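You operate a simulated robot arm through the tools that you are given. There is no shell and no other tool.

Carry out the task below with a simulated robot arm. There is one attempt and no reset: what you move stays moved.

TASK
Put things in order on the top of the tool bench under the pegs. At the end: the orange copper peg is in the green tray; one of the silver tool sets from the top of the tool bench under the pegs is on the middle of the orange cart top; the grey twenty block stands where the orange small copper cup stood; the orange small copper cup from the top of the tool bench under the pegs is on the grey plate (marked "TOP"); whatever was shut is shut again. Leave all else as you found it, and nothing knocked over.

Only the result counts: the job must be done as asked and must still hold three seconds after the hand-in. Knocking over, shifting, dropping, spilling or breaking anything else fails it.

THE ROBOT
A 7-joint arm with a two-finger parallel gripper, fixed in place. Base frame: the origin is at the foot of the arm, x ahead of it, y to its left, z up; the work surface is at about z = 840. Units: mm, rad, N and s.
With the tool pointing down near the work surface it reaches from about 300 to 700 mm from the base axis. Its first joint turns from -1.152 to 1.152 rad. Payload 1.57 kg.
The TCP is the grasp point between the finger pads, 30 mm short of the fingertips. In the tool frame z runs along the fingers and y along their closing line. The gripper opens to 110 mm. The fingers are 24 mm wide and 12 mm thick; the gripper's body (48 by 112 mm) begins 78 mm behind the TCP.
Orientation is that of the tool frame in the base frame, as a unit quaternion [x, y, z, w]. With the fingers straight down and closing along the base's y, the tool's x points along the base's -x, its y along +y and its z along -z.

THE INTERFACE
- The arm moves only by the tool step_arm. Its argument "deltas" is a list of rows, each an object (a shift or turn left out is 0, a gripper value left out holds the last) with "grip": the gripper command, from -1 (fully open) to 1 (shut), values between in proportion; "travel": the shift along the tool's x, y, z in units of 200 mm (1.0 is 200 mm), a list of three; "turn": the turn, a rotation vector about the tool's x, y, z in units of 90 degrees (1.0 is 90 degrees), a list of three. In form: [{"grip": grip, "travel": [dx, dy, dz], "turn": [ax, ay, az]}, ...]. A call has 1 to 20 rows; each row is the pose to reach, as a shift and turn from the pose commanded when the call began, along the tool's axes at that moment. A call with a number of a shift or a turn outside -1 to 1 is refused whole. Each row takes 0.2 s and may step no farther than 50 mm and 0.15 rad from the row before; otherwise, or with a gripper value out of range, the whole call is refused. A pose out of reach is approached as far as the arm can. The call stops where the force on the tool passes 40 N (or 10 N more than at its start, if that is more) or the arm is blocked; 0.2 s more then pass. Each finger travels about 108 mm/s and halts on what it meets, pressing with about 28 N; the grip force reading is that of the motor and also rises with nothing between the fingers. The clock runs only during rows and for 0.2 s after the last one: add rows that repeat a pose to give the fingers time. It gives the time, the measured TCP pose, the force on the tool (base axes), the opening and the grip force at its end, in the units of the frame above (readings bear some noise), with the torque about the TCP (base axes, N m) and any sound that the robot's microphone picked up.
- Cameras (640 x 400 px; columns grow to the right, rows downward): "scene" is fixed at [161.9, -406.1, 1378.3]; the picture's right is [0.73, -0.68, 0.00], its down [-0.55, -0.58, -0.60] and it looks along [0.41, 0.44, -0.80] (base axes); focal length 261 px, centre (320, 200). "wrist" rides on the gripper at [70, 16, -141] in the tool frame; the picture's right is [-0.23, 0.97, 0.00], its down [-0.86, -0.20, -0.48] and it looks along [-0.47, -0.11, 0.88] (tool axes); focal length 222 px, centre (320, 200). There is no depth. A picture from a camera that has moved, and an enlarged one, comes with that camera's place and axes in the base frame and with its lens.
- snapshot(camera): a new picture of that camera. No time passes.
- enlarge(camera, box): a new picture of the part [left, top, right, bottom] of that camera's present view, enlarged. No time passes.
- close_job(): hands the job in; it is judged then, once.

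Places have to be worked out from the pictures, the camera data and where the tool is seen. Open the gripper and draw the arm clear of the work before you hand the job in, unless the task says otherwise.

The tools are called after "Request:" as a command line: name --argument value ..., lists and objects as JSON in quotes. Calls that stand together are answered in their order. step_arm: Moves the arm, as the interface text tells. Its arguments: {"type":"object","properties":{"deltas":{"type":"array","items":{"type":"object","properties":{"grip":{"type":"number"},"travel":{"type":"array","items":{"type":"number"}},"turn":{"type":"array","items":{"type":"number"}}}}}},"required":["deltas"]} The other tools are called the same way: snapshot (camera) takes a picture; enlarge (camera, box) takes an enlarged picture of a part of a camera's view; close_job () hands the job in.

At the start:

```text
time_s: 0.0
tcp_pos: [429.4, -90.2, 1090.9]
tool_rot: [0.0, 1.0, 0.001, -0.001]
wrist_force: [-0.3, -0.8, 0.4]
ft_torque: [0.02, 0.01, 0.01]
finger_gap: 109.9
finger_force: 0.1
```

scene: 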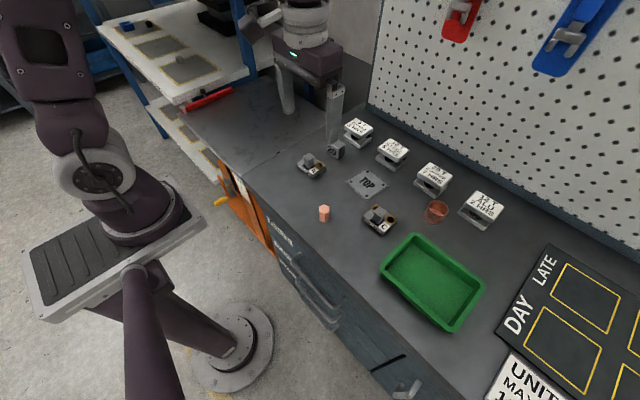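
wrist: 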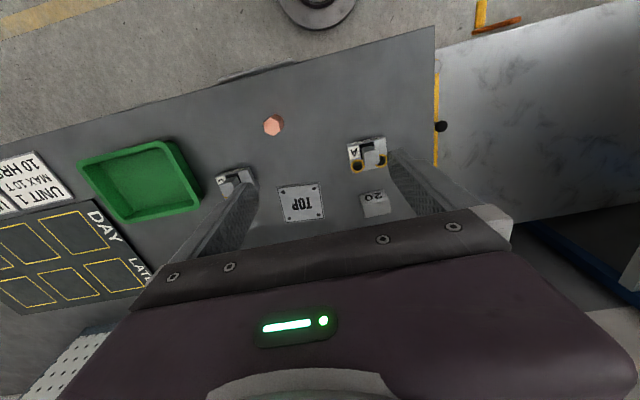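

I'll begin by looking closely at the bench through both cameras before moving anything.

Request:
enlarge --camera "scene" --box '[280, 100, 520, 250]'

Request:
enlarge --camera "scene" --box '[160, 60, 400, 210]'

Request:
enlarge --camera "scene" --box '[200, 170, 520, 370]'

Request:
enlarge --camera "wrist" --box '[200, 100, 480, 275]'

```text
2.67 times, centred on (400, 175) of scene
camera zoom: at [161.9, -406.1, 1378.3], right [0.73, -0.68, 0.0], down [-0.55, -0.58, -0.6], along [0.41, 0.44, -0.8], focal length 695 px, centre (107, 267)
```

zoom: 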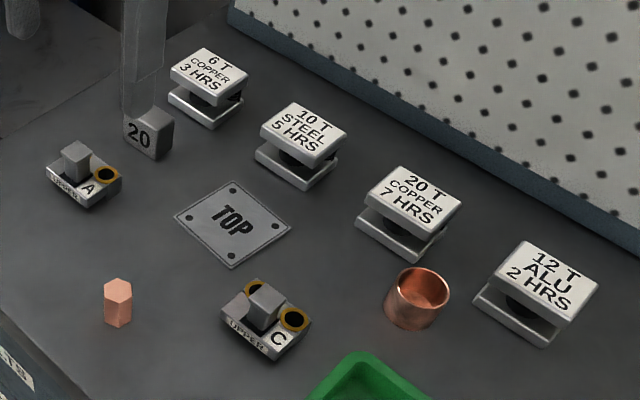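

```text
2.67 times, centred on (280, 135) of scene
camera zoom: at [161.9, -406.1, 1378.3], right [0.73, -0.68, 0.0], down [-0.55, -0.58, -0.6], along [0.41, 0.44, -0.8], focal length 695 px, centre (427, 373)
```

zoom: 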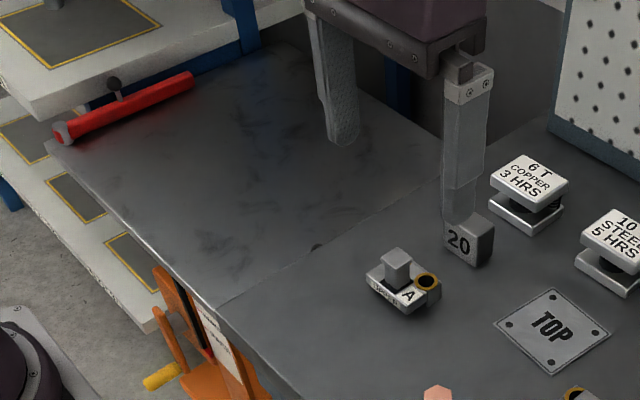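

```text
2.00 times, centred on (360, 270) of scene
camera zoom: at [161.9, -406.1, 1378.3], right [0.73, -0.68, 0.0], down [-0.55, -0.58, -0.6], along [0.41, 0.44, -0.8], focal length 521 px, centre (240, 60)
```

zoom: 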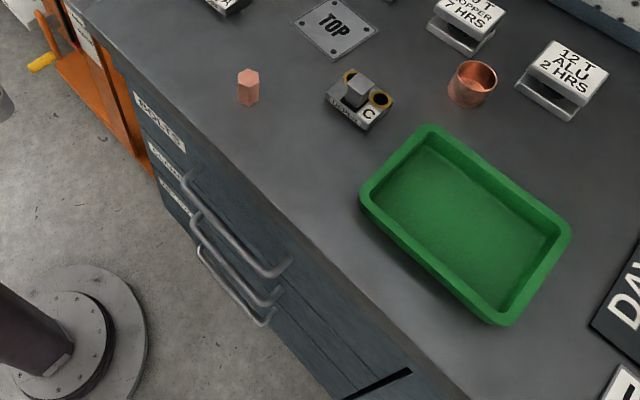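

```text
2.29 times, centred on (340, 188) of wrist
camera zoom: at [358.3, -72.5, 1230.5], right [0.23, 0.97, 0.0], down [0.86, -0.2, 0.48], along [0.47, -0.11, -0.88], focal length 508 px, centre (274, 229)
```

zoom: 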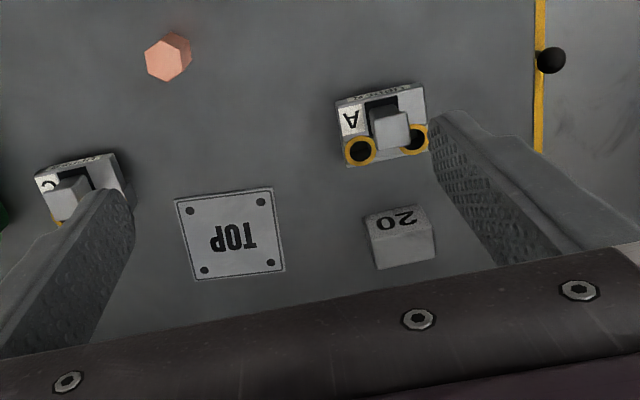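

The bench holds A/C tooling pieces, four labelled stacks, the peg, cup, block and plate. I need to identify which are the "tool sets" and where the cart top is, so I enlarge more.

Request:
enlarge --camera "scene" --box '[335, 110, 415, 160]'

Request:
enlarge --camera "scene" --box '[350, 195, 398, 240]'

Request:
enlarge --camera "scene" --box '[290, 140, 354, 190]'

Request:
enlarge --camera "scene" --box '[410, 150, 510, 235]'

Request:
enlarge --camera "scene" --box '[80, 0, 280, 125]'

Request:
enlarge --camera "scene" --box '[160, 150, 320, 300]'

Request:
enlarge --camera "wrist" --box '[400, 0, 640, 200]'

Request:
enlarge --camera "scene" --box '[440, 220, 640, 400]'

```text
8.00 times, centred on (375, 135) of scene
camera zoom: at [161.9, -406.1, 1378.3], right [0.73, -0.68, 0.0], down [-0.55, -0.58, -0.6], along [0.41, 0.44, -0.8], focal length 2084 px, centre (-120, 720)
```

zoom: 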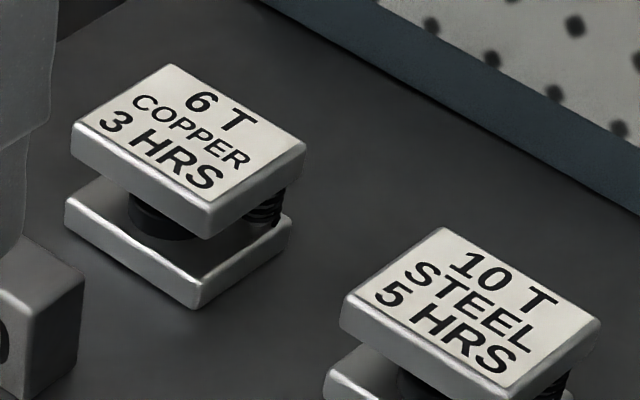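

```text
8.89 times, centred on (374, 218) of scene
camera zoom: at [161.9, -406.1, 1378.3], right [0.73, -0.68, 0.0], down [-0.55, -0.58, -0.6], along [0.41, 0.44, -0.8], focal length 2316 px, centre (-160, 44)
```

zoom: 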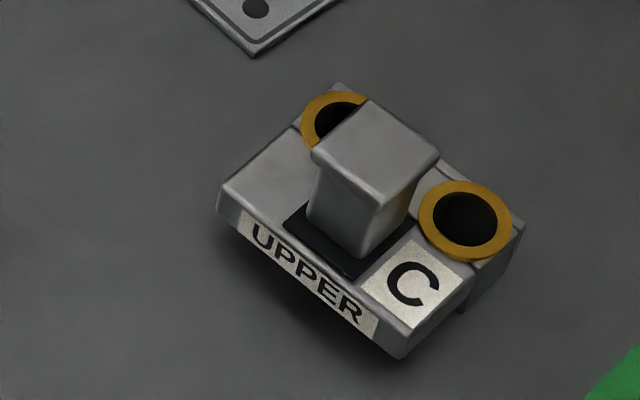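

```text
8.00 times, centred on (322, 165) of scene
camera zoom: at [161.9, -406.1, 1378.3], right [0.73, -0.68, 0.0], down [-0.55, -0.58, -0.6], along [0.41, 0.44, -0.8], focal length 2084 px, centre (304, 480)
```

zoom: 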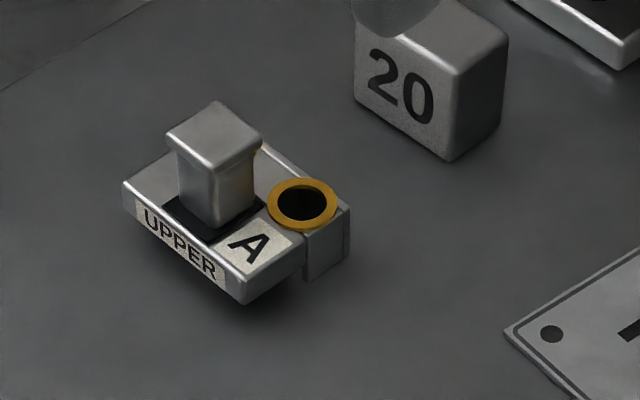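

```text
4.71 times, centred on (460, 192) of scene
camera zoom: at [161.9, -406.1, 1378.3], right [0.73, -0.68, 0.0], down [-0.55, -0.58, -0.6], along [0.41, 0.44, -0.8], focal length 1226 px, centre (-339, 235)
```

zoom: 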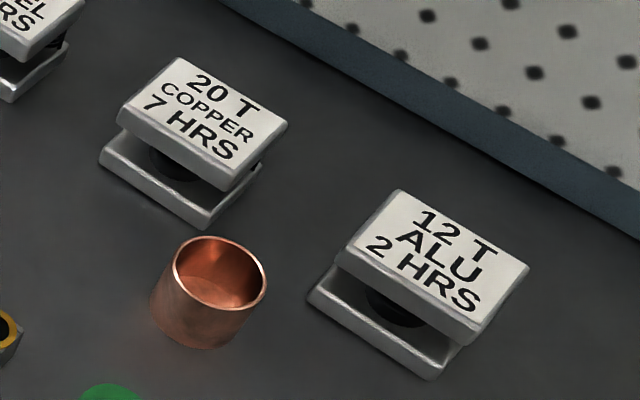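

```text
3.20 times, centred on (180, 62) of scene
camera zoom: at [161.9, -406.1, 1378.3], right [0.73, -0.68, 0.0], down [-0.55, -0.58, -0.6], along [0.41, 0.44, -0.8], focal length 834 px, centre (768, 640)
```

zoom: 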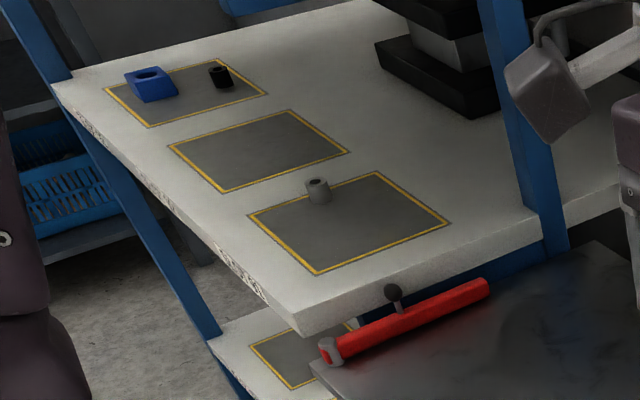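

```text
2.67 times, centred on (240, 225) of scene
camera zoom: at [161.9, -406.1, 1378.3], right [0.73, -0.68, 0.0], down [-0.55, -0.58, -0.6], along [0.41, 0.44, -0.8], focal length 695 px, centre (533, 133)
```

zoom: 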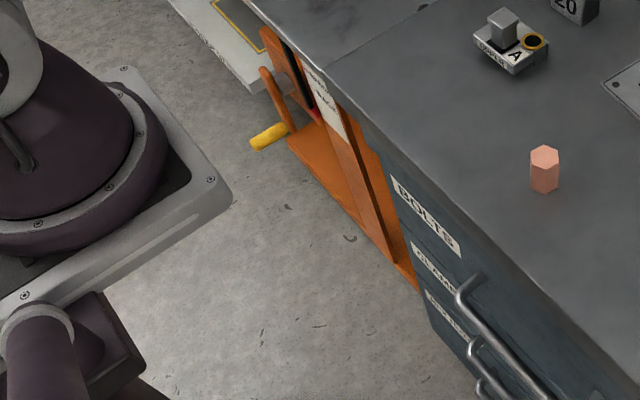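

```text
2.00 times, centred on (520, 100) of wrist
camera zoom: at [358.3, -72.5, 1230.5], right [0.23, 0.97, 0.0], down [0.86, -0.2, 0.48], along [0.47, -0.11, -0.88], focal length 444 px, centre (-80, 400)
```

zoom: 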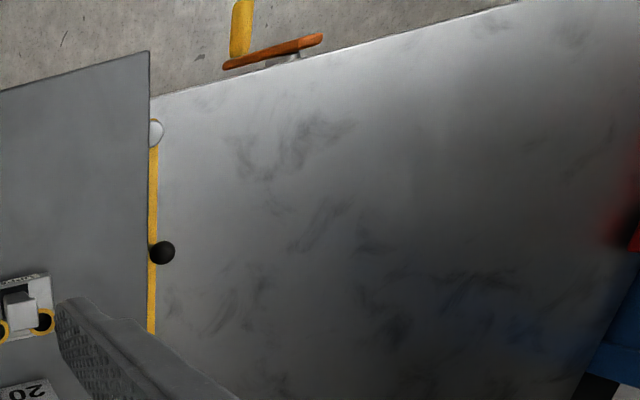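

```text
2.22 times, centred on (540, 310) of scene
camera zoom: at [161.9, -406.1, 1378.3], right [0.73, -0.68, 0.0], down [-0.55, -0.58, -0.6], along [0.41, 0.44, -0.8], focal length 579 px, centre (-169, -44)
```

zoom: 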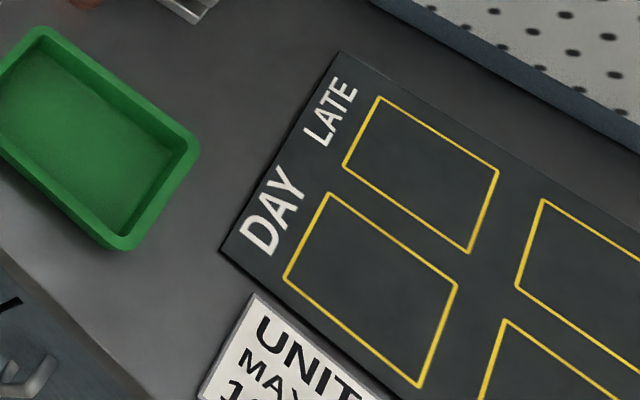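

The stacked die sets (6 T, 10 T, 20 T, 12 T) look like the "tool sets"; A and C are single "upper" halves. My estimates in mm are peg (406,-159), cup (614,-338), plate (570,-156), block (585,-19), 6 T set (686,-18) and tray (462,-428). I move the arm high over the bench towards the cup to get better wrist views.

Request:
step_arm --deltas '[{"grip": -1, "travel": [-0.1, -0.15, 0.0]}, {"travel": [-0.2, -0.3, 0.05]}, {"travel": [-0.3, -0.45, 0.1]}, {"travel": [-0.4, -0.6, 0.15]}, {"travel": [-0.5, -0.75, 0.2]}, {"travel": [-0.6, -0.9, 0.25]}, {"travel": [-0.65, -0.95, 0.25]}, {"travel": [-0.65, -0.95, 0.25]}]'

```text
time_s: 1.8
tcp_pos: [559.3, -281.5, 1039.5]
tool_rot: [0.0, 1.0, 0.001, 0.0]
wrist_force: [-0.2, 0.3, -0.1]
ft_torque: [-0.02, 0.02, -0.02]
finger_gap: 110.3
finger_force: 0.1
```

Arrived at (559,-281,1040). I take pictures from here to locate the cup, plate, C and tray.

Request:
snapshot --camera "wrist"

Request:
snapshot --camera "scene"

```text
taken
camera wrist: at [488.5, -264.0, 1180.5], right [0.23, 0.97, 0.0], down [0.86, -0.2, 0.48], along [0.47, -0.11, -0.88], focal length 222 px, centre (320, 200)
```

wrist: 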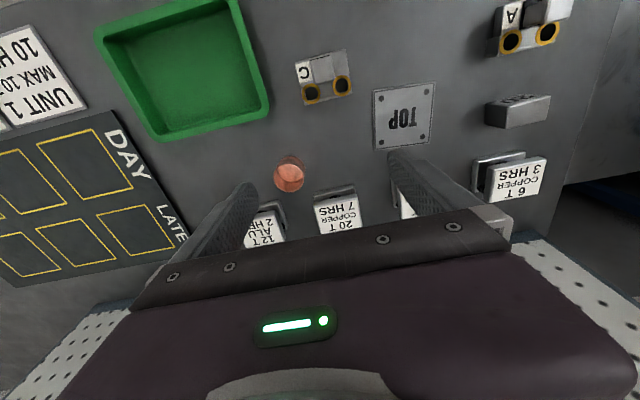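

```text
taken
```

scene: 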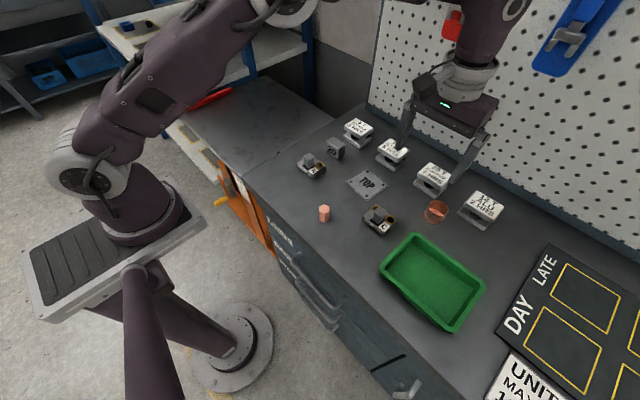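

The cart top is now unobstructed in the scene view. I enlarge both views for measurements.

Request:
enlarge --camera "scene" --box '[160, 60, 360, 185]'

Request:
enlarge --camera "wrist" --box '[220, 130, 320, 230]'

Request:
enlarge --camera "wrist" --box '[270, 30, 450, 160]'

Request:
enlarge --camera "wrist" --box '[440, 0, 600, 210]'

Request:
enlarge --camera "wrist" --box '[80, 0, 300, 150]'

```text
3.20 times, centred on (260, 122) of scene
camera zoom: at [161.9, -406.1, 1378.3], right [0.73, -0.68, 0.0], down [-0.55, -0.58, -0.6], along [0.41, 0.44, -0.8], focal length 834 px, centre (512, 448)
```

zoom: 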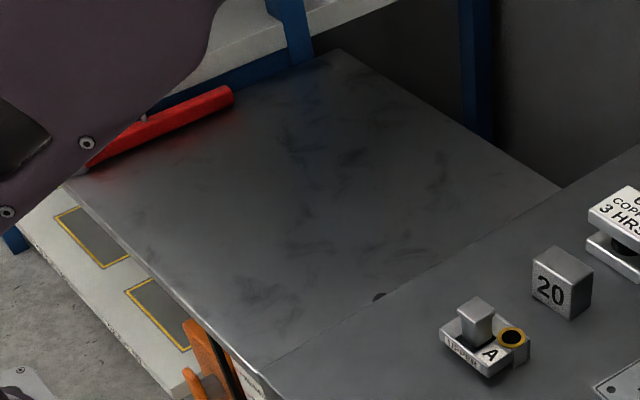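

```text
4.00 times, centred on (270, 180) of wrist
camera zoom: at [488.5, -264.0, 1180.5], right [0.23, 0.97, 0.0], down [0.86, -0.2, 0.48], along [0.47, -0.11, -0.88], focal length 888 px, centre (520, 280)
```

zoom: 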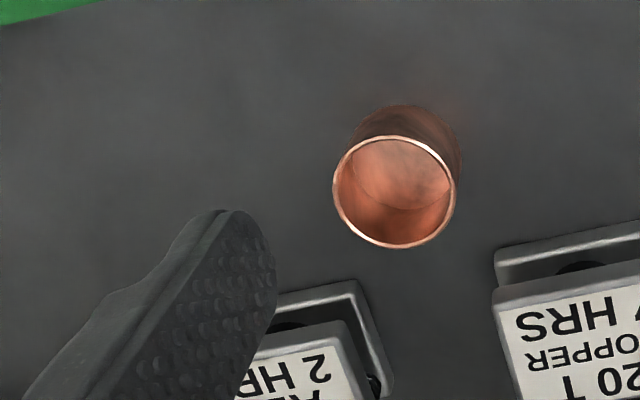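

```text
3.08 times, centred on (360, 95) of wrist
camera zoom: at [488.5, -264.0, 1180.5], right [0.23, 0.97, 0.0], down [0.86, -0.2, 0.48], along [0.47, -0.11, -0.88], focal length 684 px, centre (197, 523)
```

zoom: 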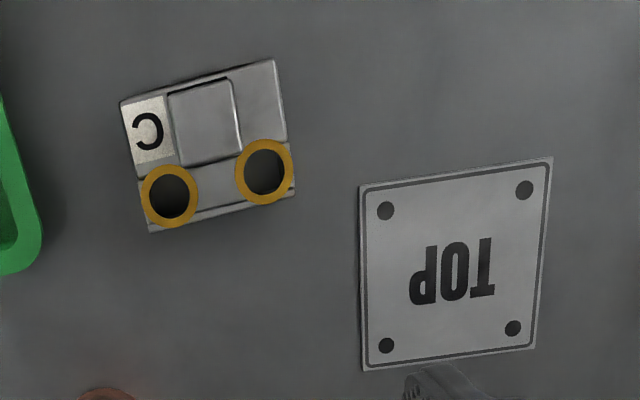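

```text
1.90 times, centred on (520, 105) of wrist
camera zoom: at [488.5, -264.0, 1180.5], right [0.23, 0.97, 0.0], down [0.86, -0.2, 0.48], along [0.47, -0.11, -0.88], focal length 423 px, centre (-61, 381)
```

zoom: 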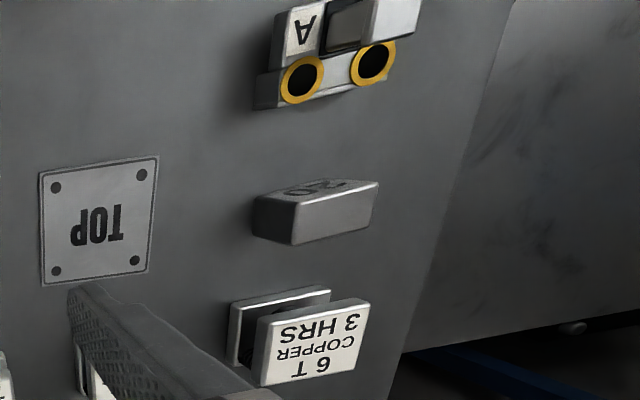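

```text
2.67 times, centred on (190, 75) of wrist
camera zoom: at [488.5, -264.0, 1180.5], right [0.23, 0.97, 0.0], down [0.86, -0.2, 0.48], along [0.47, -0.11, -0.88], focal length 592 px, centre (667, 533)
```

zoom: 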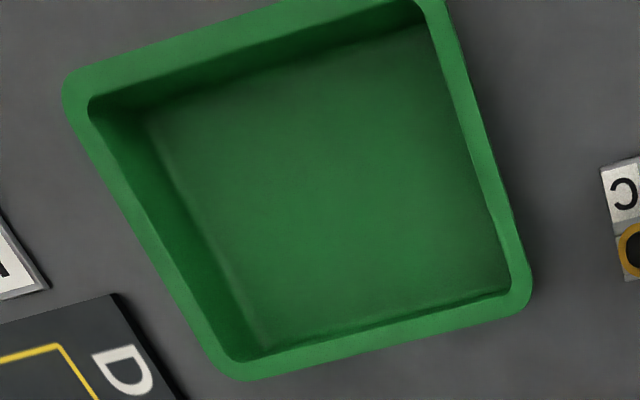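

Combining the two views: cup axis is about (604,-338.5), 45 mm across and 38 mm tall; plate centre about (566,-158); tray centre about (455,-428). The cart top seems lower than the bench, which I'll check later. Next I hover over the copper peg to see its hex orientation.

Request:
step_arm --deltas '[{"grip": -1, "travel": [0.13, 0.1, 0.05]}, {"travel": [0.26, 0.2, 0.1]}, {"travel": [0.39, 0.3, 0.15]}, {"travel": [0.52, 0.4, 0.2]}, {"travel": [0.65, 0.5, 0.25]}, {"travel": [0.77, 0.6175, 0.2975]}, {"travel": [0.77, 0.6175, 0.2975]}]'

Request:
enlarge --camera "wrist" --box '[260, 130, 380, 230]'

Request:
snapshot --camera "wrist"

Request:
enlarge --camera "scene" --box '[300, 190, 350, 235]'

```text
time_s: 3.4
tcp_pos: [404.2, -156.0, 978.8]
tool_rot: [0.001, 1.0, 0.0, 0.001]
wrist_force: [-1.1, -0.3, 0.1]
ft_torque: [0.01, 0.01, -0.01]
finger_gap: 110.1
finger_force: 0.1
```

```text
4.00 times, centred on (320, 180) of wrist
camera zoom: at [334.1, -139.1, 1120.8], right [0.23, 0.97, 0.0], down [0.86, -0.2, 0.48], along [0.47, -0.11, -0.88], focal length 888 px, centre (320, 280)
```

zoom: 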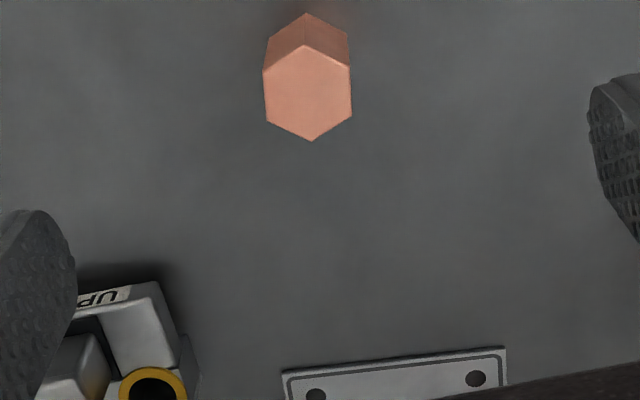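

```text
taken
camera wrist: at [334.1, -139.1, 1120.8], right [0.23, 0.97, 0.0], down [0.86, -0.2, 0.48], along [0.47, -0.11, -0.88], focal length 222 px, centre (320, 200)
```

wrist: 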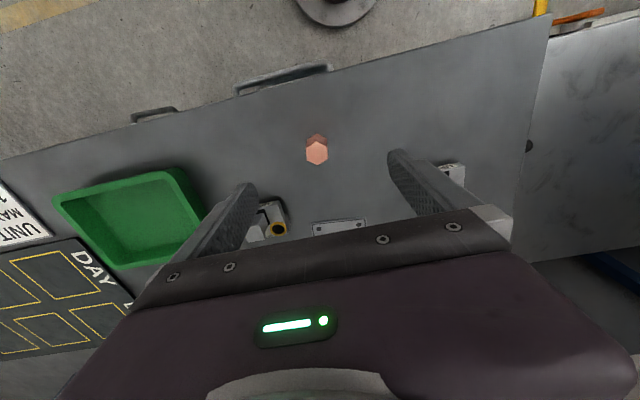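

```text
8.89 times, centred on (325, 212) of scene
camera zoom: at [161.9, -406.1, 1378.3], right [0.73, -0.68, 0.0], down [-0.55, -0.58, -0.6], along [0.41, 0.44, -0.8], focal length 2316 px, centre (276, 89)
```

zoom: 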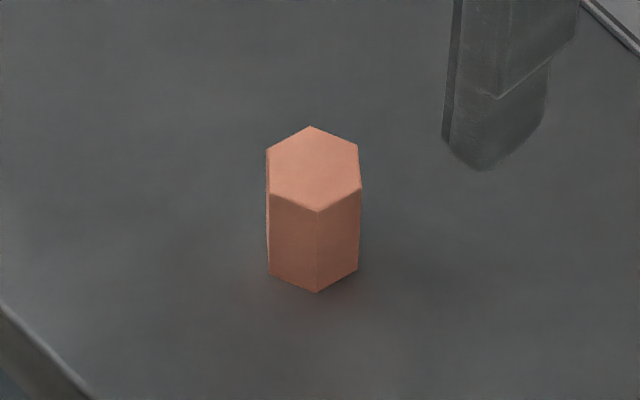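

The peg's axis is at about (404.5,-158.7), top near z=881, with two flats facing 10° off the base y axis. I turn the gripper 10° to match, then descend around the peg with the fingers open.

Request:
step_arm --deltas '[{"grip": -0.3, "travel": [0, -0.0125, 0.05], "turn": [0, 0, 0.055]}, {"travel": [0, -0.0125, 0.1], "turn": [0, 0, 0.111]}, {"travel": [0, -0.0125, 0.2], "turn": [0, 0, 0.111]}, {"travel": [0, -0.0125, 0.3], "turn": [0, 0, 0.111]}, {"travel": [0, -0.0125, 0.4], "turn": [0, 0, 0.111]}, {"travel": [0, -0.0125, 0.4], "turn": [0, 0, 0.111]}]'

Request:
enlarge --camera "wrist" --box '[240, 100, 400, 220]'

Request:
enlarge --camera "scene" --box '[280, 160, 370, 235]'

```text
time_s: 4.8
tcp_pos: [406.1, -159.0, 899.2]
tool_rot: [0.088, 0.996, 0.0, 0.0]
wrist_force: [0.4, 1.1, 0.3]
ft_torque: [-0.02, 0.04, 0.02]
finger_gap: 71.7
finger_force: 0.0
```

```text
3.33 times, centred on (320, 160) of wrist
camera zoom: at [339.5, -130.0, 1040.0], right [0.39, 0.92, 0.0], down [0.81, -0.35, 0.48], along [0.44, -0.19, -0.88], focal length 740 px, centre (320, 333)
```

zoom: 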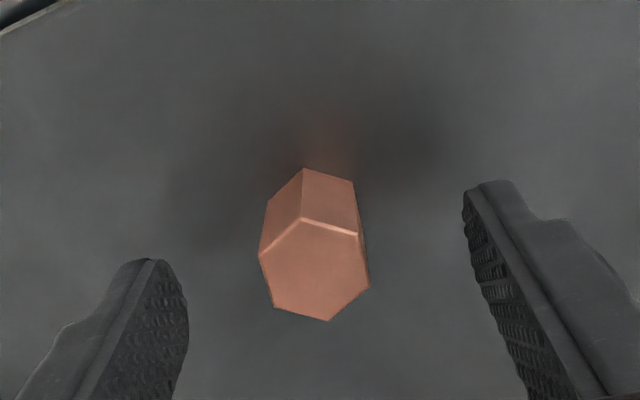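

```text
5.33 times, centred on (325, 198) of scene
camera zoom: at [161.9, -406.1, 1378.3], right [0.73, -0.68, 0.0], down [-0.55, -0.58, -0.6], along [0.41, 0.44, -0.8], focal length 1390 px, centre (293, 213)
```

zoom: 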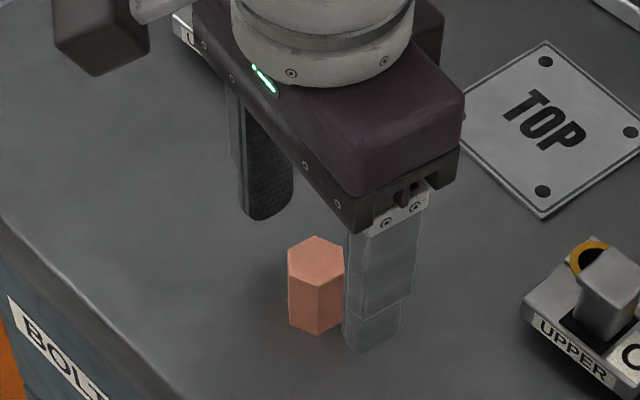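

The flats line up with the fingers and the peg sits centred between them. I descend 25 mm and close on it.

Request:
step_arm --deltas '[{"grip": -0.3, "travel": [0.0075, 0, 0.06]}, {"travel": [0.0075, 0, 0.12]}, {"travel": [0.0075, 0, 0.12]}, {"grip": 0.2, "travel": [0.0075, 0, 0.12]}, {"grip": 0.6, "travel": [0.0075, 0, 0.12]}, {"grip": 1, "travel": [0.0075, 0, 0.12]}, {"grip": 1, "travel": [0.0075, 0, 0.12]}]'

Request:
enlarge --camera "scene" --box '[280, 160, 370, 235]'

```text
time_s: 6.4
tcp_pos: [403.1, -158.0, 875.3]
tool_rot: [0.087, 0.996, 0.0, 0.0]
wrist_force: [0.1, -0.7, -0.4]
ft_torque: [-0.06, -0.04, -0.02]
finger_gap: 27.0
finger_force: 28.0
```

```text
5.33 times, centred on (325, 198) of scene
camera zoom: at [161.9, -406.1, 1378.3], right [0.73, -0.68, 0.0], down [-0.55, -0.58, -0.6], along [0.41, 0.44, -0.8], focal length 1390 px, centre (293, 213)
```

zoom: 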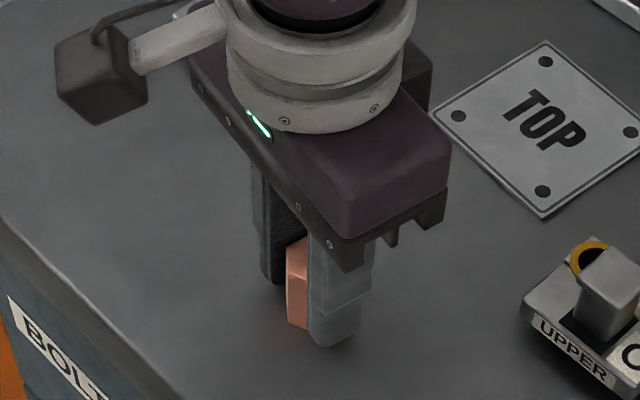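

The peg is held (gap 27 mm, 28 N). I lift it 110 mm and carry it towards the tray.

Request:
step_arm --deltas '[{"grip": 1, "travel": [0, 0, -0.1]}, {"travel": [0, 0, -0.3]}, {"travel": [0, 0, -0.5]}, {"travel": [0, 0, -0.6]}, {"travel": [-0.07, -0.19, -0.6]}, {"travel": [-0.14, -0.38, -0.6]}, {"travel": [-0.21, -0.57, -0.6]}, {"travel": [-0.28, -0.76, -0.6]}, {"travel": [-0.35, -0.95, -0.6]}, {"travel": [-0.35, -0.95, -0.6]}]'

Request:
snapshot --camera "scene"

Request:
snapshot --camera "wrist"

```text
time_s: 8.6
tcp_pos: [439.4, -358.8, 994.6]
tool_rot: [0.087, 0.996, -0.001, 0.0]
wrist_force: [-0.2, -0.4, -3.0]
ft_torque: [0.04, 0.04, 0.01]
finger_gap: 27.2
finger_force: 27.6
```

```text
taken
```

scene: 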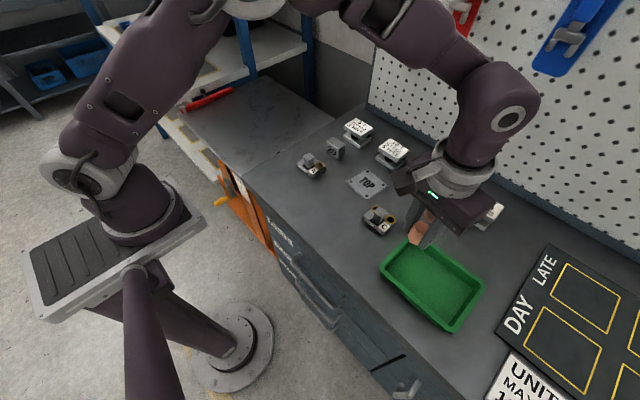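

```text
taken
camera wrist: at [372.4, -329.5, 1135.7], right [0.39, 0.92, 0.0], down [0.81, -0.34, 0.48], along [0.44, -0.19, -0.88], focal length 222 px, centre (320, 200)
```

wrist: 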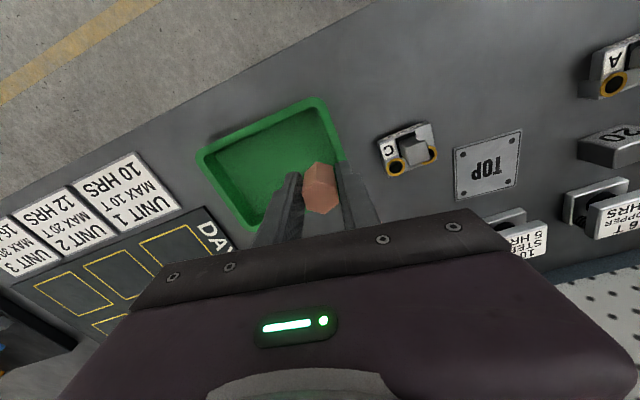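

The peg is carried safely. I move over the tray's centre near (448,-425) and look before lowering.

Request:
step_arm --deltas '[{"grip": 1, "travel": [-0.05, -0.16, 0]}, {"travel": [-0.1, -0.318, 0]}, {"travel": [-0.1, -0.318, 0.1]}, {"travel": [-0.1, -0.318, 0.2]}, {"travel": [-0.1, -0.318, 0.2]}]'

Request:
snapshot --camera "wrist"

Request:
enlarge --camera "scene" --box '[360, 200, 520, 340]'

```text
time_s: 9.8
tcp_pos: [449.6, -424.7, 955.6]
tool_rot: [0.088, 0.996, 0.0, 0.0]
wrist_force: [-0.3, -0.3, -1.6]
ft_torque: [-0.02, -0.05, 0.05]
finger_gap: 27.3
finger_force: 27.7
```

```text
taken
camera wrist: at [382.8, -394.5, 1096.7], right [0.39, 0.92, 0.0], down [0.81, -0.34, 0.48], along [0.44, -0.19, -0.88], focal length 222 px, centre (320, 200)
```

wrist: 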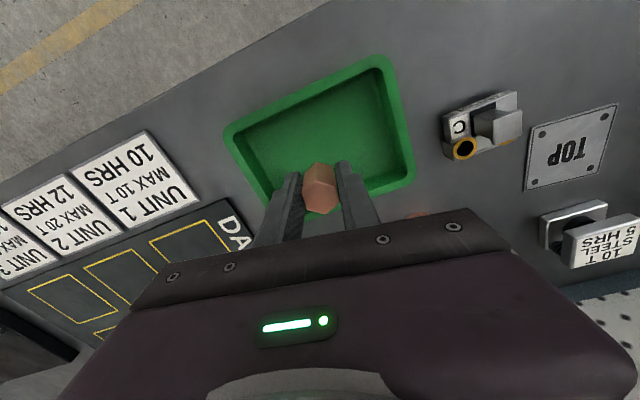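

```text
2.86 times, centred on (440, 270) of scene
camera zoom: at [161.9, -406.1, 1378.3], right [0.73, -0.68, 0.0], down [-0.55, -0.58, -0.6], along [0.41, 0.44, -0.8], focal length 744 px, centre (-23, 0)
```

zoom: 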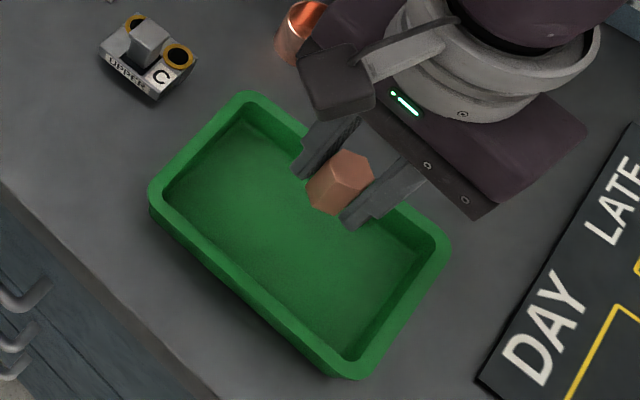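

The spot below the peg is well inside the tray floor. I lower it to just above the floor.

Request:
step_arm --deltas '[{"grip": 1, "travel": [0, 0, 0.12]}, {"travel": [0, 0, 0.24]}, {"travel": [0, 0, 0.3]}, {"travel": [0, 0, 0.34]}, {"travel": [0, 0, 0.365]}, {"travel": [0, 0, 0.365]}]'

Request:
enlarge --camera "scene" --box '[380, 220, 490, 320]'

Request:
enlarge --camera "wrist" --box '[230, 80, 410, 220]'

```text
time_s: 11.2
tcp_pos: [447.2, -423.6, 882.9]
tool_rot: [0.088, 0.996, 0.0, 0.0]
wrist_force: [0.5, 0.3, -1.7]
ft_torque: [0.0, 0.04, -0.01]
finger_gap: 27.3
finger_force: 28.2
```

```text
4.00 times, centred on (435, 270) of scene
camera zoom: at [161.9, -406.1, 1378.3], right [0.73, -0.68, 0.0], down [-0.55, -0.58, -0.6], along [0.41, 0.44, -0.8], focal length 1042 px, centre (-140, -80)
```

zoom: 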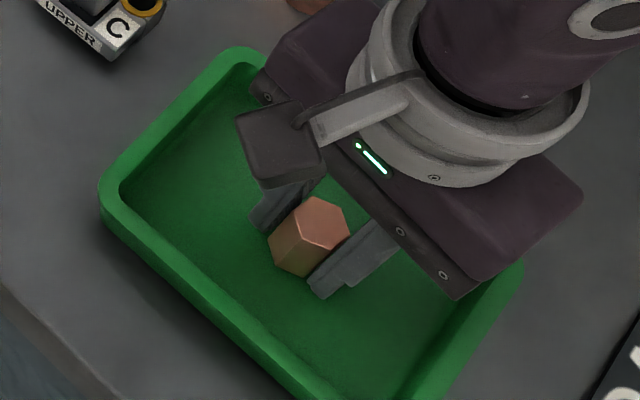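

```text
2.86 times, centred on (320, 150) of wrist
camera zoom: at [381.0, -394.7, 1023.8], right [0.39, 0.92, 0.0], down [0.81, -0.34, 0.48], along [0.44, -0.19, -0.88], focal length 635 px, centre (320, 343)
```

zoom: 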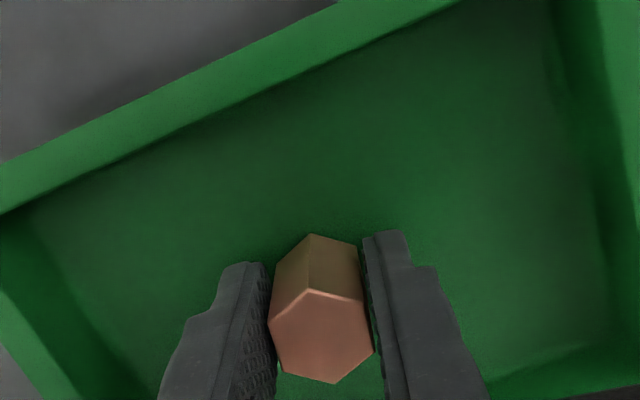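

No contact yet; the peg's foot is around z=847. I lower in small steps and watch the force.

Request:
step_arm --deltas '[{"grip": 1, "travel": [0, 0, 0.005]}, {"travel": [0, 0, 0.01]}, {"travel": [0, 0, 0.01]}]'

```text
time_s: 12.0
tcp_pos: [447.9, -424.1, 881.3]
tool_rot: [0.087, 0.996, 0.0, -0.001]
wrist_force: [0.1, 0.0, -2.5]
ft_torque: [0.0, 0.01, 0.01]
finger_gap: 27.1
finger_force: 27.8
```

Still no contact; I continue 2 mm lower.

Request:
step_arm --deltas '[{"grip": 1, "travel": [0, 0, 0.005]}, {"travel": [0, 0, 0.01]}, {"travel": [0, 0, 0.01]}]'

```text
time_s: 12.8
tcp_pos: [448.2, -424.2, 879.1]
tool_rot: [0.087, 0.996, 0.0, 0.0]
wrist_force: [-2.1, 1.5, 7.4]
ft_torque: [0.1, 0.03, -0.02]
finger_gap: 27.2
finger_force: 27.8
```

Contact (7 N up): the peg stands on the tray floor. I open modestly and lift straight up.

Request:
step_arm --deltas '[{"grip": 0.4, "travel": [0, 0, 0]}, {"grip": 0.1, "travel": [0, 0, 0]}, {"grip": -0.1, "travel": [0, 0, 0]}, {"grip": -0.1, "travel": [0, 0, 0]}, {"grip": -0.1, "travel": [0, 0, -0.1]}, {"travel": [0, 0, -0.25]}, {"travel": [0, 0, -0.5]}, {"travel": [0, 0, -0.7]}, {"travel": [0, 0, -0.7]}]'

Request:
enlarge --camera "wrist" --box '[200, 50, 440, 220]'

Request:
snapshot --camera "scene"

```text
time_s: 14.8
tcp_pos: [446.9, -422.5, 1019.2]
tool_rot: [0.087, 0.996, 0.0, 0.0]
wrist_force: [0.3, 0.5, -0.2]
ft_torque: [-0.02, 0.0, 0.0]
finger_gap: 60.6
finger_force: 0.1
```

```text
2.35 times, centred on (320, 135) of wrist
camera zoom: at [379.6, -393.7, 1160.5], right [0.39, 0.92, 0.0], down [0.81, -0.34, 0.48], along [0.44, -0.19, -0.88], focal length 523 px, centre (320, 353)
```

zoom: 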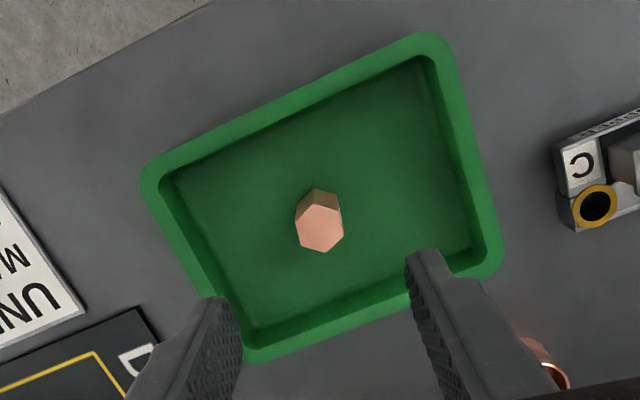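

```text
taken
```

scene: 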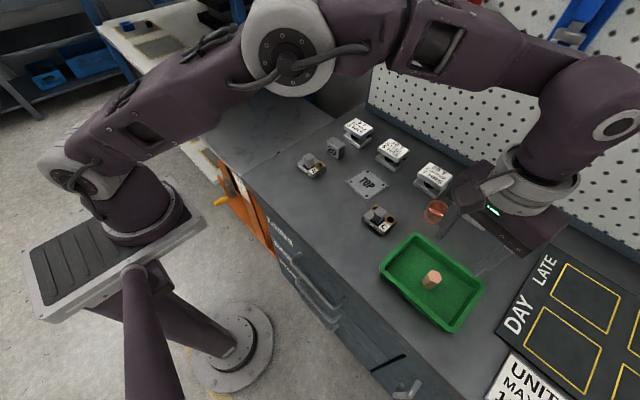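

The peg stands in the tray. Next the cup: I return the gripper to zero turn and hover above (604,-338.5).

Request:
step_arm --deltas '[{"grip": -0.3, "travel": [-0.14, 0.11, 0], "turn": [0, 0, -0.055]}, {"travel": [-0.28, 0.22, 0], "turn": [0, 0, -0.111]}, {"travel": [-0.42, 0.33, 0], "turn": [0, 0, -0.111]}, {"travel": [-0.56, 0.44, 0], "turn": [0, 0, -0.111]}, {"travel": [-0.7, 0.551, 0], "turn": [0, 0, -0.111]}, {"travel": [-0.7, 0.551, 0.15], "turn": [0, 0, -0.111]}, {"travel": [-0.7, 0.551, 0.25], "turn": [0, 0, -0.111]}, {"travel": [-0.7, 0.551, 0.25], "turn": [0, 0, -0.111]}]'

Request:
enlarge --camera "wrist" --box '[220, 90, 420, 230]'

Request:
enlarge --camera "scene" --box '[390, 140, 520, 250]'

```text
time_s: 16.6
tcp_pos: [585.4, -330.5, 966.9]
tool_rot: [0.001, 1.0, 0.001, 0.0]
wrist_force: [-0.1, -0.6, 0.7]
ft_torque: [0.0, -0.03, 0.01]
finger_gap: 71.7
finger_force: 0.0
out of reach, approached as far as the arm can: row 4, 5, 6, 7, 8
```

```text
2.86 times, centred on (320, 160) of wrist
camera zoom: at [515.6, -313.0, 1107.8], right [0.23, 0.97, 0.0], down [0.86, -0.2, 0.48], along [0.47, -0.11, -0.88], focal length 635 px, centre (320, 314)
```

zoom: 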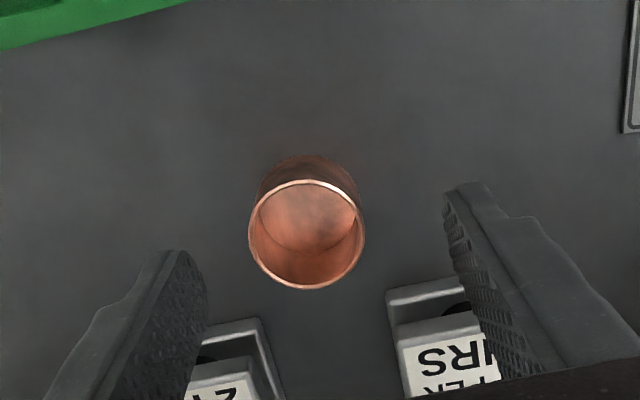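

```text
3.64 times, centred on (455, 195) of scene
camera zoom: at [161.9, -406.1, 1378.3], right [0.73, -0.68, 0.0], down [-0.55, -0.58, -0.6], along [0.41, 0.44, -0.8], focal length 948 px, centre (-171, 218)
```

zoom: 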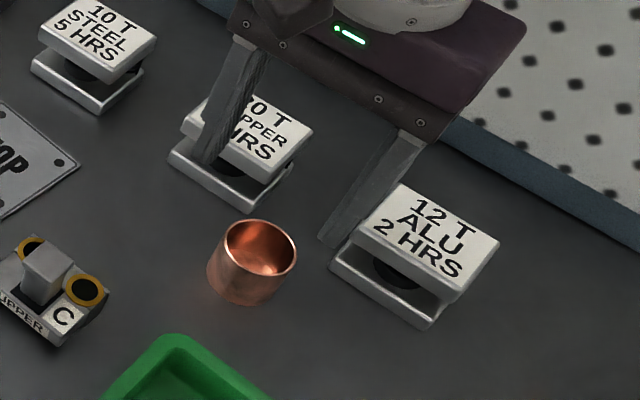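

The cup is reconfirmed at (603,-338.5), but at this height the arm only reaches (585,-330). Reach should be longer nearer the surface, so I open fully and descend a little to see.

Request:
step_arm --deltas '[{"grip": -1, "travel": [0, 0, 0.05]}, {"travel": [0, 0, 0.1]}, {"travel": [0, 0, 0.15]}, {"travel": [0, 0, 0.15]}]'

Request:
enlarge --camera "wrist" --box '[220, 90, 420, 230]'

```text
time_s: 17.6
tcp_pos: [587.7, -331.0, 937.1]
tool_rot: [0.0, 1.0, 0.0, 0.0]
wrist_force: [0.5, -0.4, 0.7]
ft_torque: [-0.02, -0.02, -0.02]
finger_gap: 109.9
finger_force: 0.0
```

```text
2.86 times, centred on (320, 160) of wrist
camera zoom: at [516.6, -312.9, 1077.6], right [0.23, 0.97, 0.0], down [0.86, -0.2, 0.48], along [0.47, -0.11, -0.88], focal length 635 px, centre (320, 314)
```

zoom: 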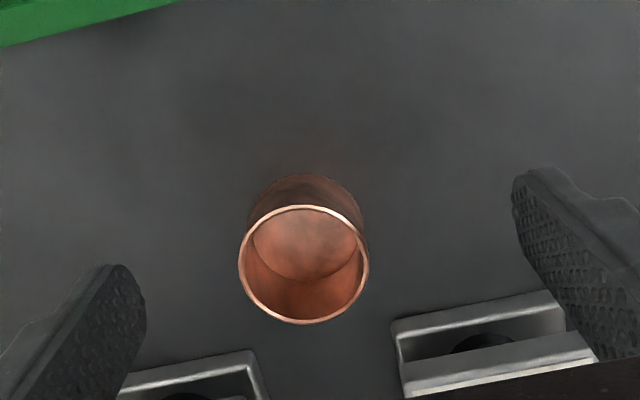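

The commanded pose was clipped to the reached one. I continue down 32 mm while moving out 16 mm, with the fingers straddling the cup at full opening.

Request:
step_arm --deltas '[{"grip": -1, "travel": [0, -0.0375, 0.08]}, {"travel": [0, -0.0375, 0.16]}, {"travel": [-0.04, -0.0375, 0.16]}, {"travel": [-0.08, -0.0375, 0.16]}, {"travel": [-0.08, -0.0375, 0.16]}]'

Request:
enlarge --camera "wrist" --box '[220, 90, 420, 230]'

```text
time_s: 18.8
tcp_pos: [595.4, -330.8, 905.7]
tool_rot: [0.001, 1.0, 0.0, 0.0]
wrist_force: [0.3, -0.4, -0.3]
ft_torque: [0.0, -0.03, 0.03]
finger_gap: 110.0
finger_force: 0.1
out of reach, approached as far as the arm can: row 3, 4, 5
```

```text
2.86 times, centred on (320, 160) of wrist
camera zoom: at [525.5, -314.1, 1045.8], right [0.23, 0.97, 0.0], down [0.85, -0.2, 0.48], along [0.47, -0.11, -0.88], focal length 635 px, centre (320, 314)
```

zoom: 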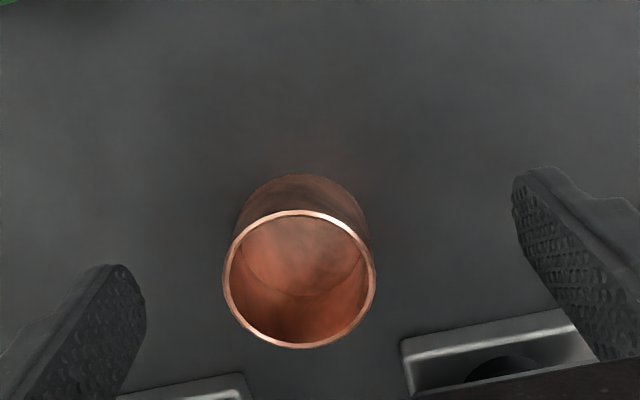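

At z=906 I reach (595,-331). The finger pads are ±12 mm wide, so a grip line about 7 mm inboard of the cup's axis still catches its widest part. I descend to grasp height and then shift in y to centre on the cup.

Request:
step_arm --deltas '[{"grip": -1, "travel": [0, 0, 0.07]}, {"travel": [0, 0, 0.14]}, {"travel": [0, -0.02, 0.14]}, {"travel": [0, -0.0385, 0.14]}, {"travel": [0, -0.0385, 0.14]}]'

Request:
enlarge --camera "wrist" --box '[220, 90, 420, 230]'

Request:
enlarge --camera "scene" --box '[390, 140, 520, 250]'

```text
time_s: 20.0
tcp_pos: [598.1, -333.8, 877.7]
tool_rot: [-0.006, 1.0, 0.0, 0.001]
wrist_force: [-0.3, 0.3, 0.3]
ft_torque: [-0.03, 0.01, -0.02]
finger_gap: 109.8
finger_force: 0.0
out of reach, approached as far as the arm can: row 4
```

```text
2.86 times, centred on (320, 160) of wrist
camera zoom: at [526.9, -318.1, 1017.7], right [0.21, 0.98, 0.0], down [0.86, -0.19, 0.48], along [0.47, -0.1, -0.88], focal length 635 px, centre (320, 314)
```

zoom: 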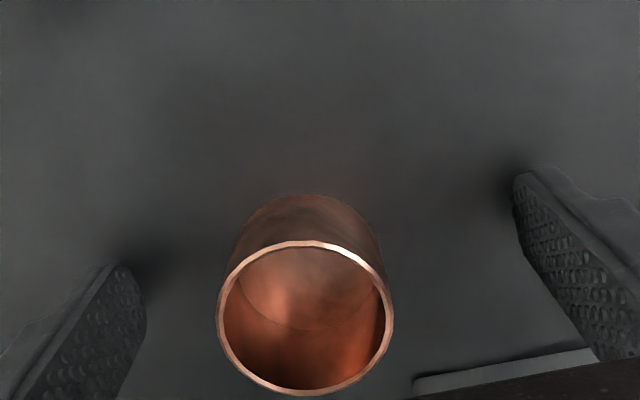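

```text
3.64 times, centred on (455, 195) of scene
camera zoom: at [161.9, -406.1, 1378.3], right [0.73, -0.68, 0.0], down [-0.55, -0.58, -0.6], along [0.41, 0.44, -0.8], focal length 948 px, centre (-171, 218)
```

zoom: 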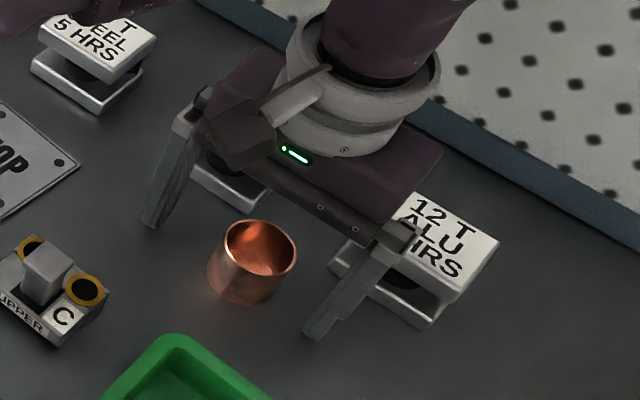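

The arm sits at (598,-334); the cup's centre is (603,-338.4). I trade 2 mm of x for the remaining y offset so the grip is centred across the cup.

Request:
step_arm --deltas '[{"grip": -1, "travel": [0.015, 0, 0]}, {"travel": [0.015, -0.012, 0]}, {"travel": [0.013, -0.024, 0]}, {"travel": [0.013, -0.024, 0]}]'

```text
time_s: 21.0
tcp_pos: [592.3, -343.0, 877.1]
tool_rot: [0.0, 1.0, -0.001, 0.002]
wrist_force: [0.0, -0.1, 0.4]
ft_torque: [-0.06, -0.03, 0.03]
finger_gap: 110.0
finger_force: 0.1
```

The command base was a bit different; I'm now at (592,-343). I correct by +4.6 mm in y and +3 mm in x.

Request:
step_arm --deltas '[{"grip": -1, "travel": [0, 0.012, 0]}, {"travel": [0, 0.023, 0]}, {"travel": [-0.015, 0.023, 0]}, {"travel": [-0.015, 0.023, 0]}]'

Request:
enlarge --camera "wrist" --box '[220, 90, 420, 230]'

```text
time_s: 22.0
tcp_pos: [595.2, -338.6, 876.2]
tool_rot: [0.0, 1.0, 0.001, -0.001]
wrist_force: [-0.1, 0.0, 0.5]
ft_torque: [0.0, 0.04, 0.03]
finger_gap: 109.8
finger_force: 0.0
```

```text
2.86 times, centred on (320, 160) of wrist
camera zoom: at [524.5, -321.6, 1017.8], right [0.23, 0.97, 0.0], down [0.86, -0.2, 0.48], along [0.47, -0.11, -0.88], focal length 635 px, centre (320, 314)
```

zoom: 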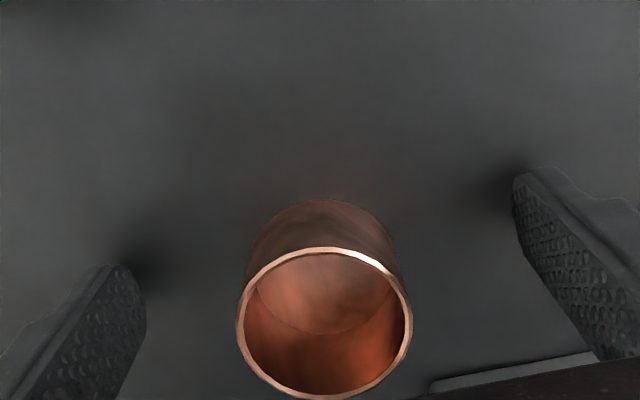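

The cup's rim is centred at y=-338.4, matching the tool. I close gently in stages.

Request:
step_arm --deltas '[{"grip": -0.3, "travel": [0, 0, 0]}, {"grip": 0.0, "travel": [0, 0, 0]}, {"grip": 0.1, "travel": [0, 0, 0]}, {"grip": 0.15, "travel": [0, 0, 0]}, {"grip": 0.2, "travel": [0, 0, 0]}, {"grip": 0.3, "travel": [0, 0, 0]}, {"grip": 1, "travel": [0, 0, 0]}, {"grip": 1, "travel": [0, 0, 0]}]'

Request:
enlarge --camera "wrist" --box '[220, 90, 420, 230]'

Request:
enlarge --camera "scene" --box '[390, 140, 520, 250]'

```text
time_s: 23.8
tcp_pos: [594.3, -339.1, 877.0]
tool_rot: [0.0, 1.0, 0.0, -0.001]
wrist_force: [0.2, -0.3, 1.0]
ft_torque: [-0.04, 0.0, -0.01]
finger_gap: 43.0
finger_force: 28.0
```

```text
2.86 times, centred on (320, 160) of wrist
camera zoom: at [524.5, -321.6, 1017.9], right [0.23, 0.97, 0.0], down [0.86, -0.2, 0.48], along [0.47, -0.11, -0.88], focal length 635 px, centre (320, 314)
```

zoom: 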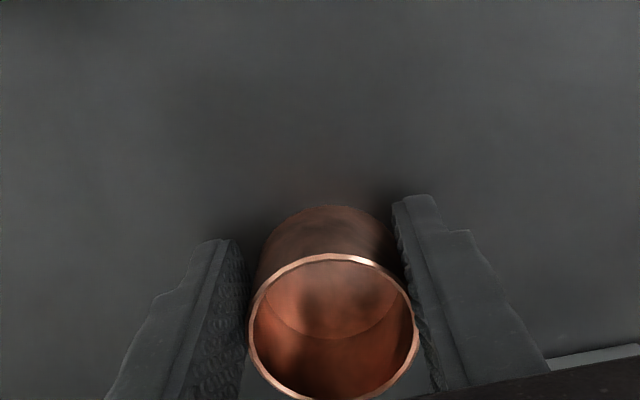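

```text
3.64 times, centred on (455, 195) of scene
camera zoom: at [161.9, -406.1, 1378.3], right [0.73, -0.68, 0.0], down [-0.55, -0.58, -0.6], along [0.41, 0.44, -0.8], focal length 948 px, centre (-171, 218)
```

zoom: 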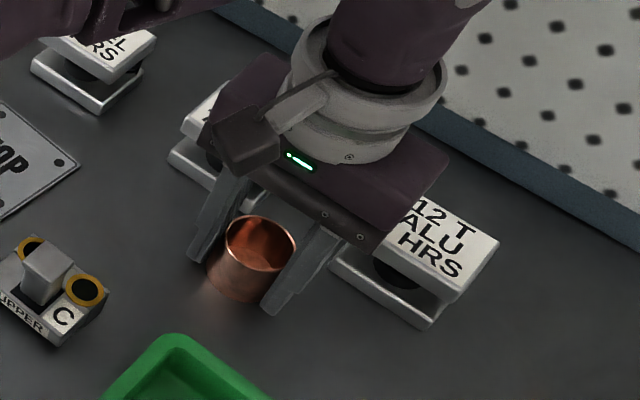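

The cup is held (gap 43 mm). I lift it gently while drawing slightly inward, since reach shrinks with height, and check the grip.

Request:
step_arm --deltas '[{"grip": 1, "travel": [0, 0, -0.02]}, {"travel": [0.01, 0, -0.06]}, {"travel": [0.03, 0.01, -0.12]}, {"travel": [0.05, 0.02, -0.18]}, {"travel": [0.05, 0.02, -0.18]}]'

Request:
enlarge --camera "wrist" --box '[220, 90, 420, 230]'

Request:
enlarge --camera "scene" --box '[390, 140, 520, 250]'

```text
time_s: 25.0
tcp_pos: [586.8, -336.2, 912.4]
tool_rot: [0.0, 1.0, 0.0, 0.0]
wrist_force: [-1.0, 0.1, -0.1]
ft_torque: [-0.02, 0.02, -0.01]
finger_gap: 43.0
finger_force: 27.7
```

```text
2.86 times, centred on (320, 160) of wrist
camera zoom: at [515.5, -318.7, 1053.7], right [0.23, 0.97, 0.0], down [0.85, -0.2, 0.48], along [0.47, -0.11, -0.88], focal length 635 px, centre (320, 314)
```

zoom: 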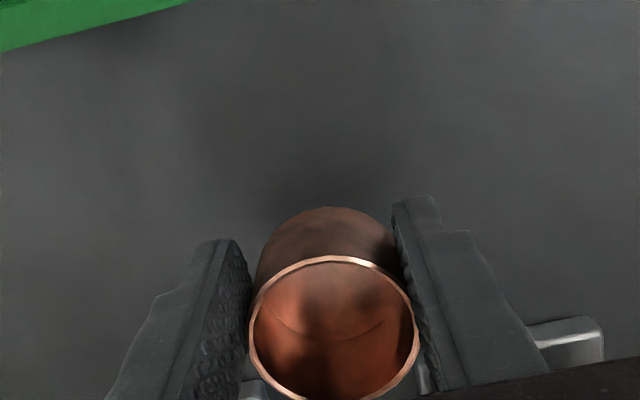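

```text
3.64 times, centred on (455, 195) of scene
camera zoom: at [161.9, -406.1, 1378.3], right [0.73, -0.68, 0.0], down [-0.55, -0.58, -0.6], along [0.41, 0.44, -0.8], focal length 948 px, centre (-171, 218)
```

zoom: 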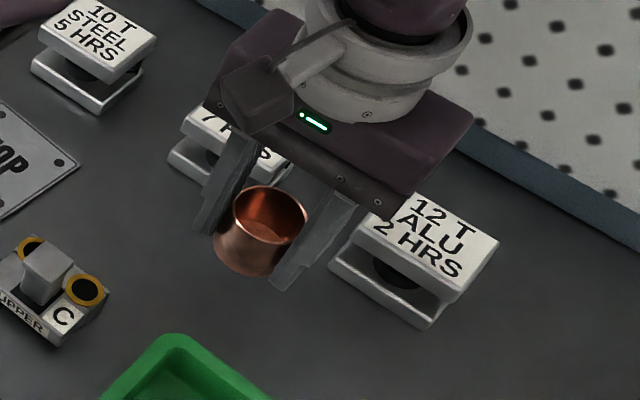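

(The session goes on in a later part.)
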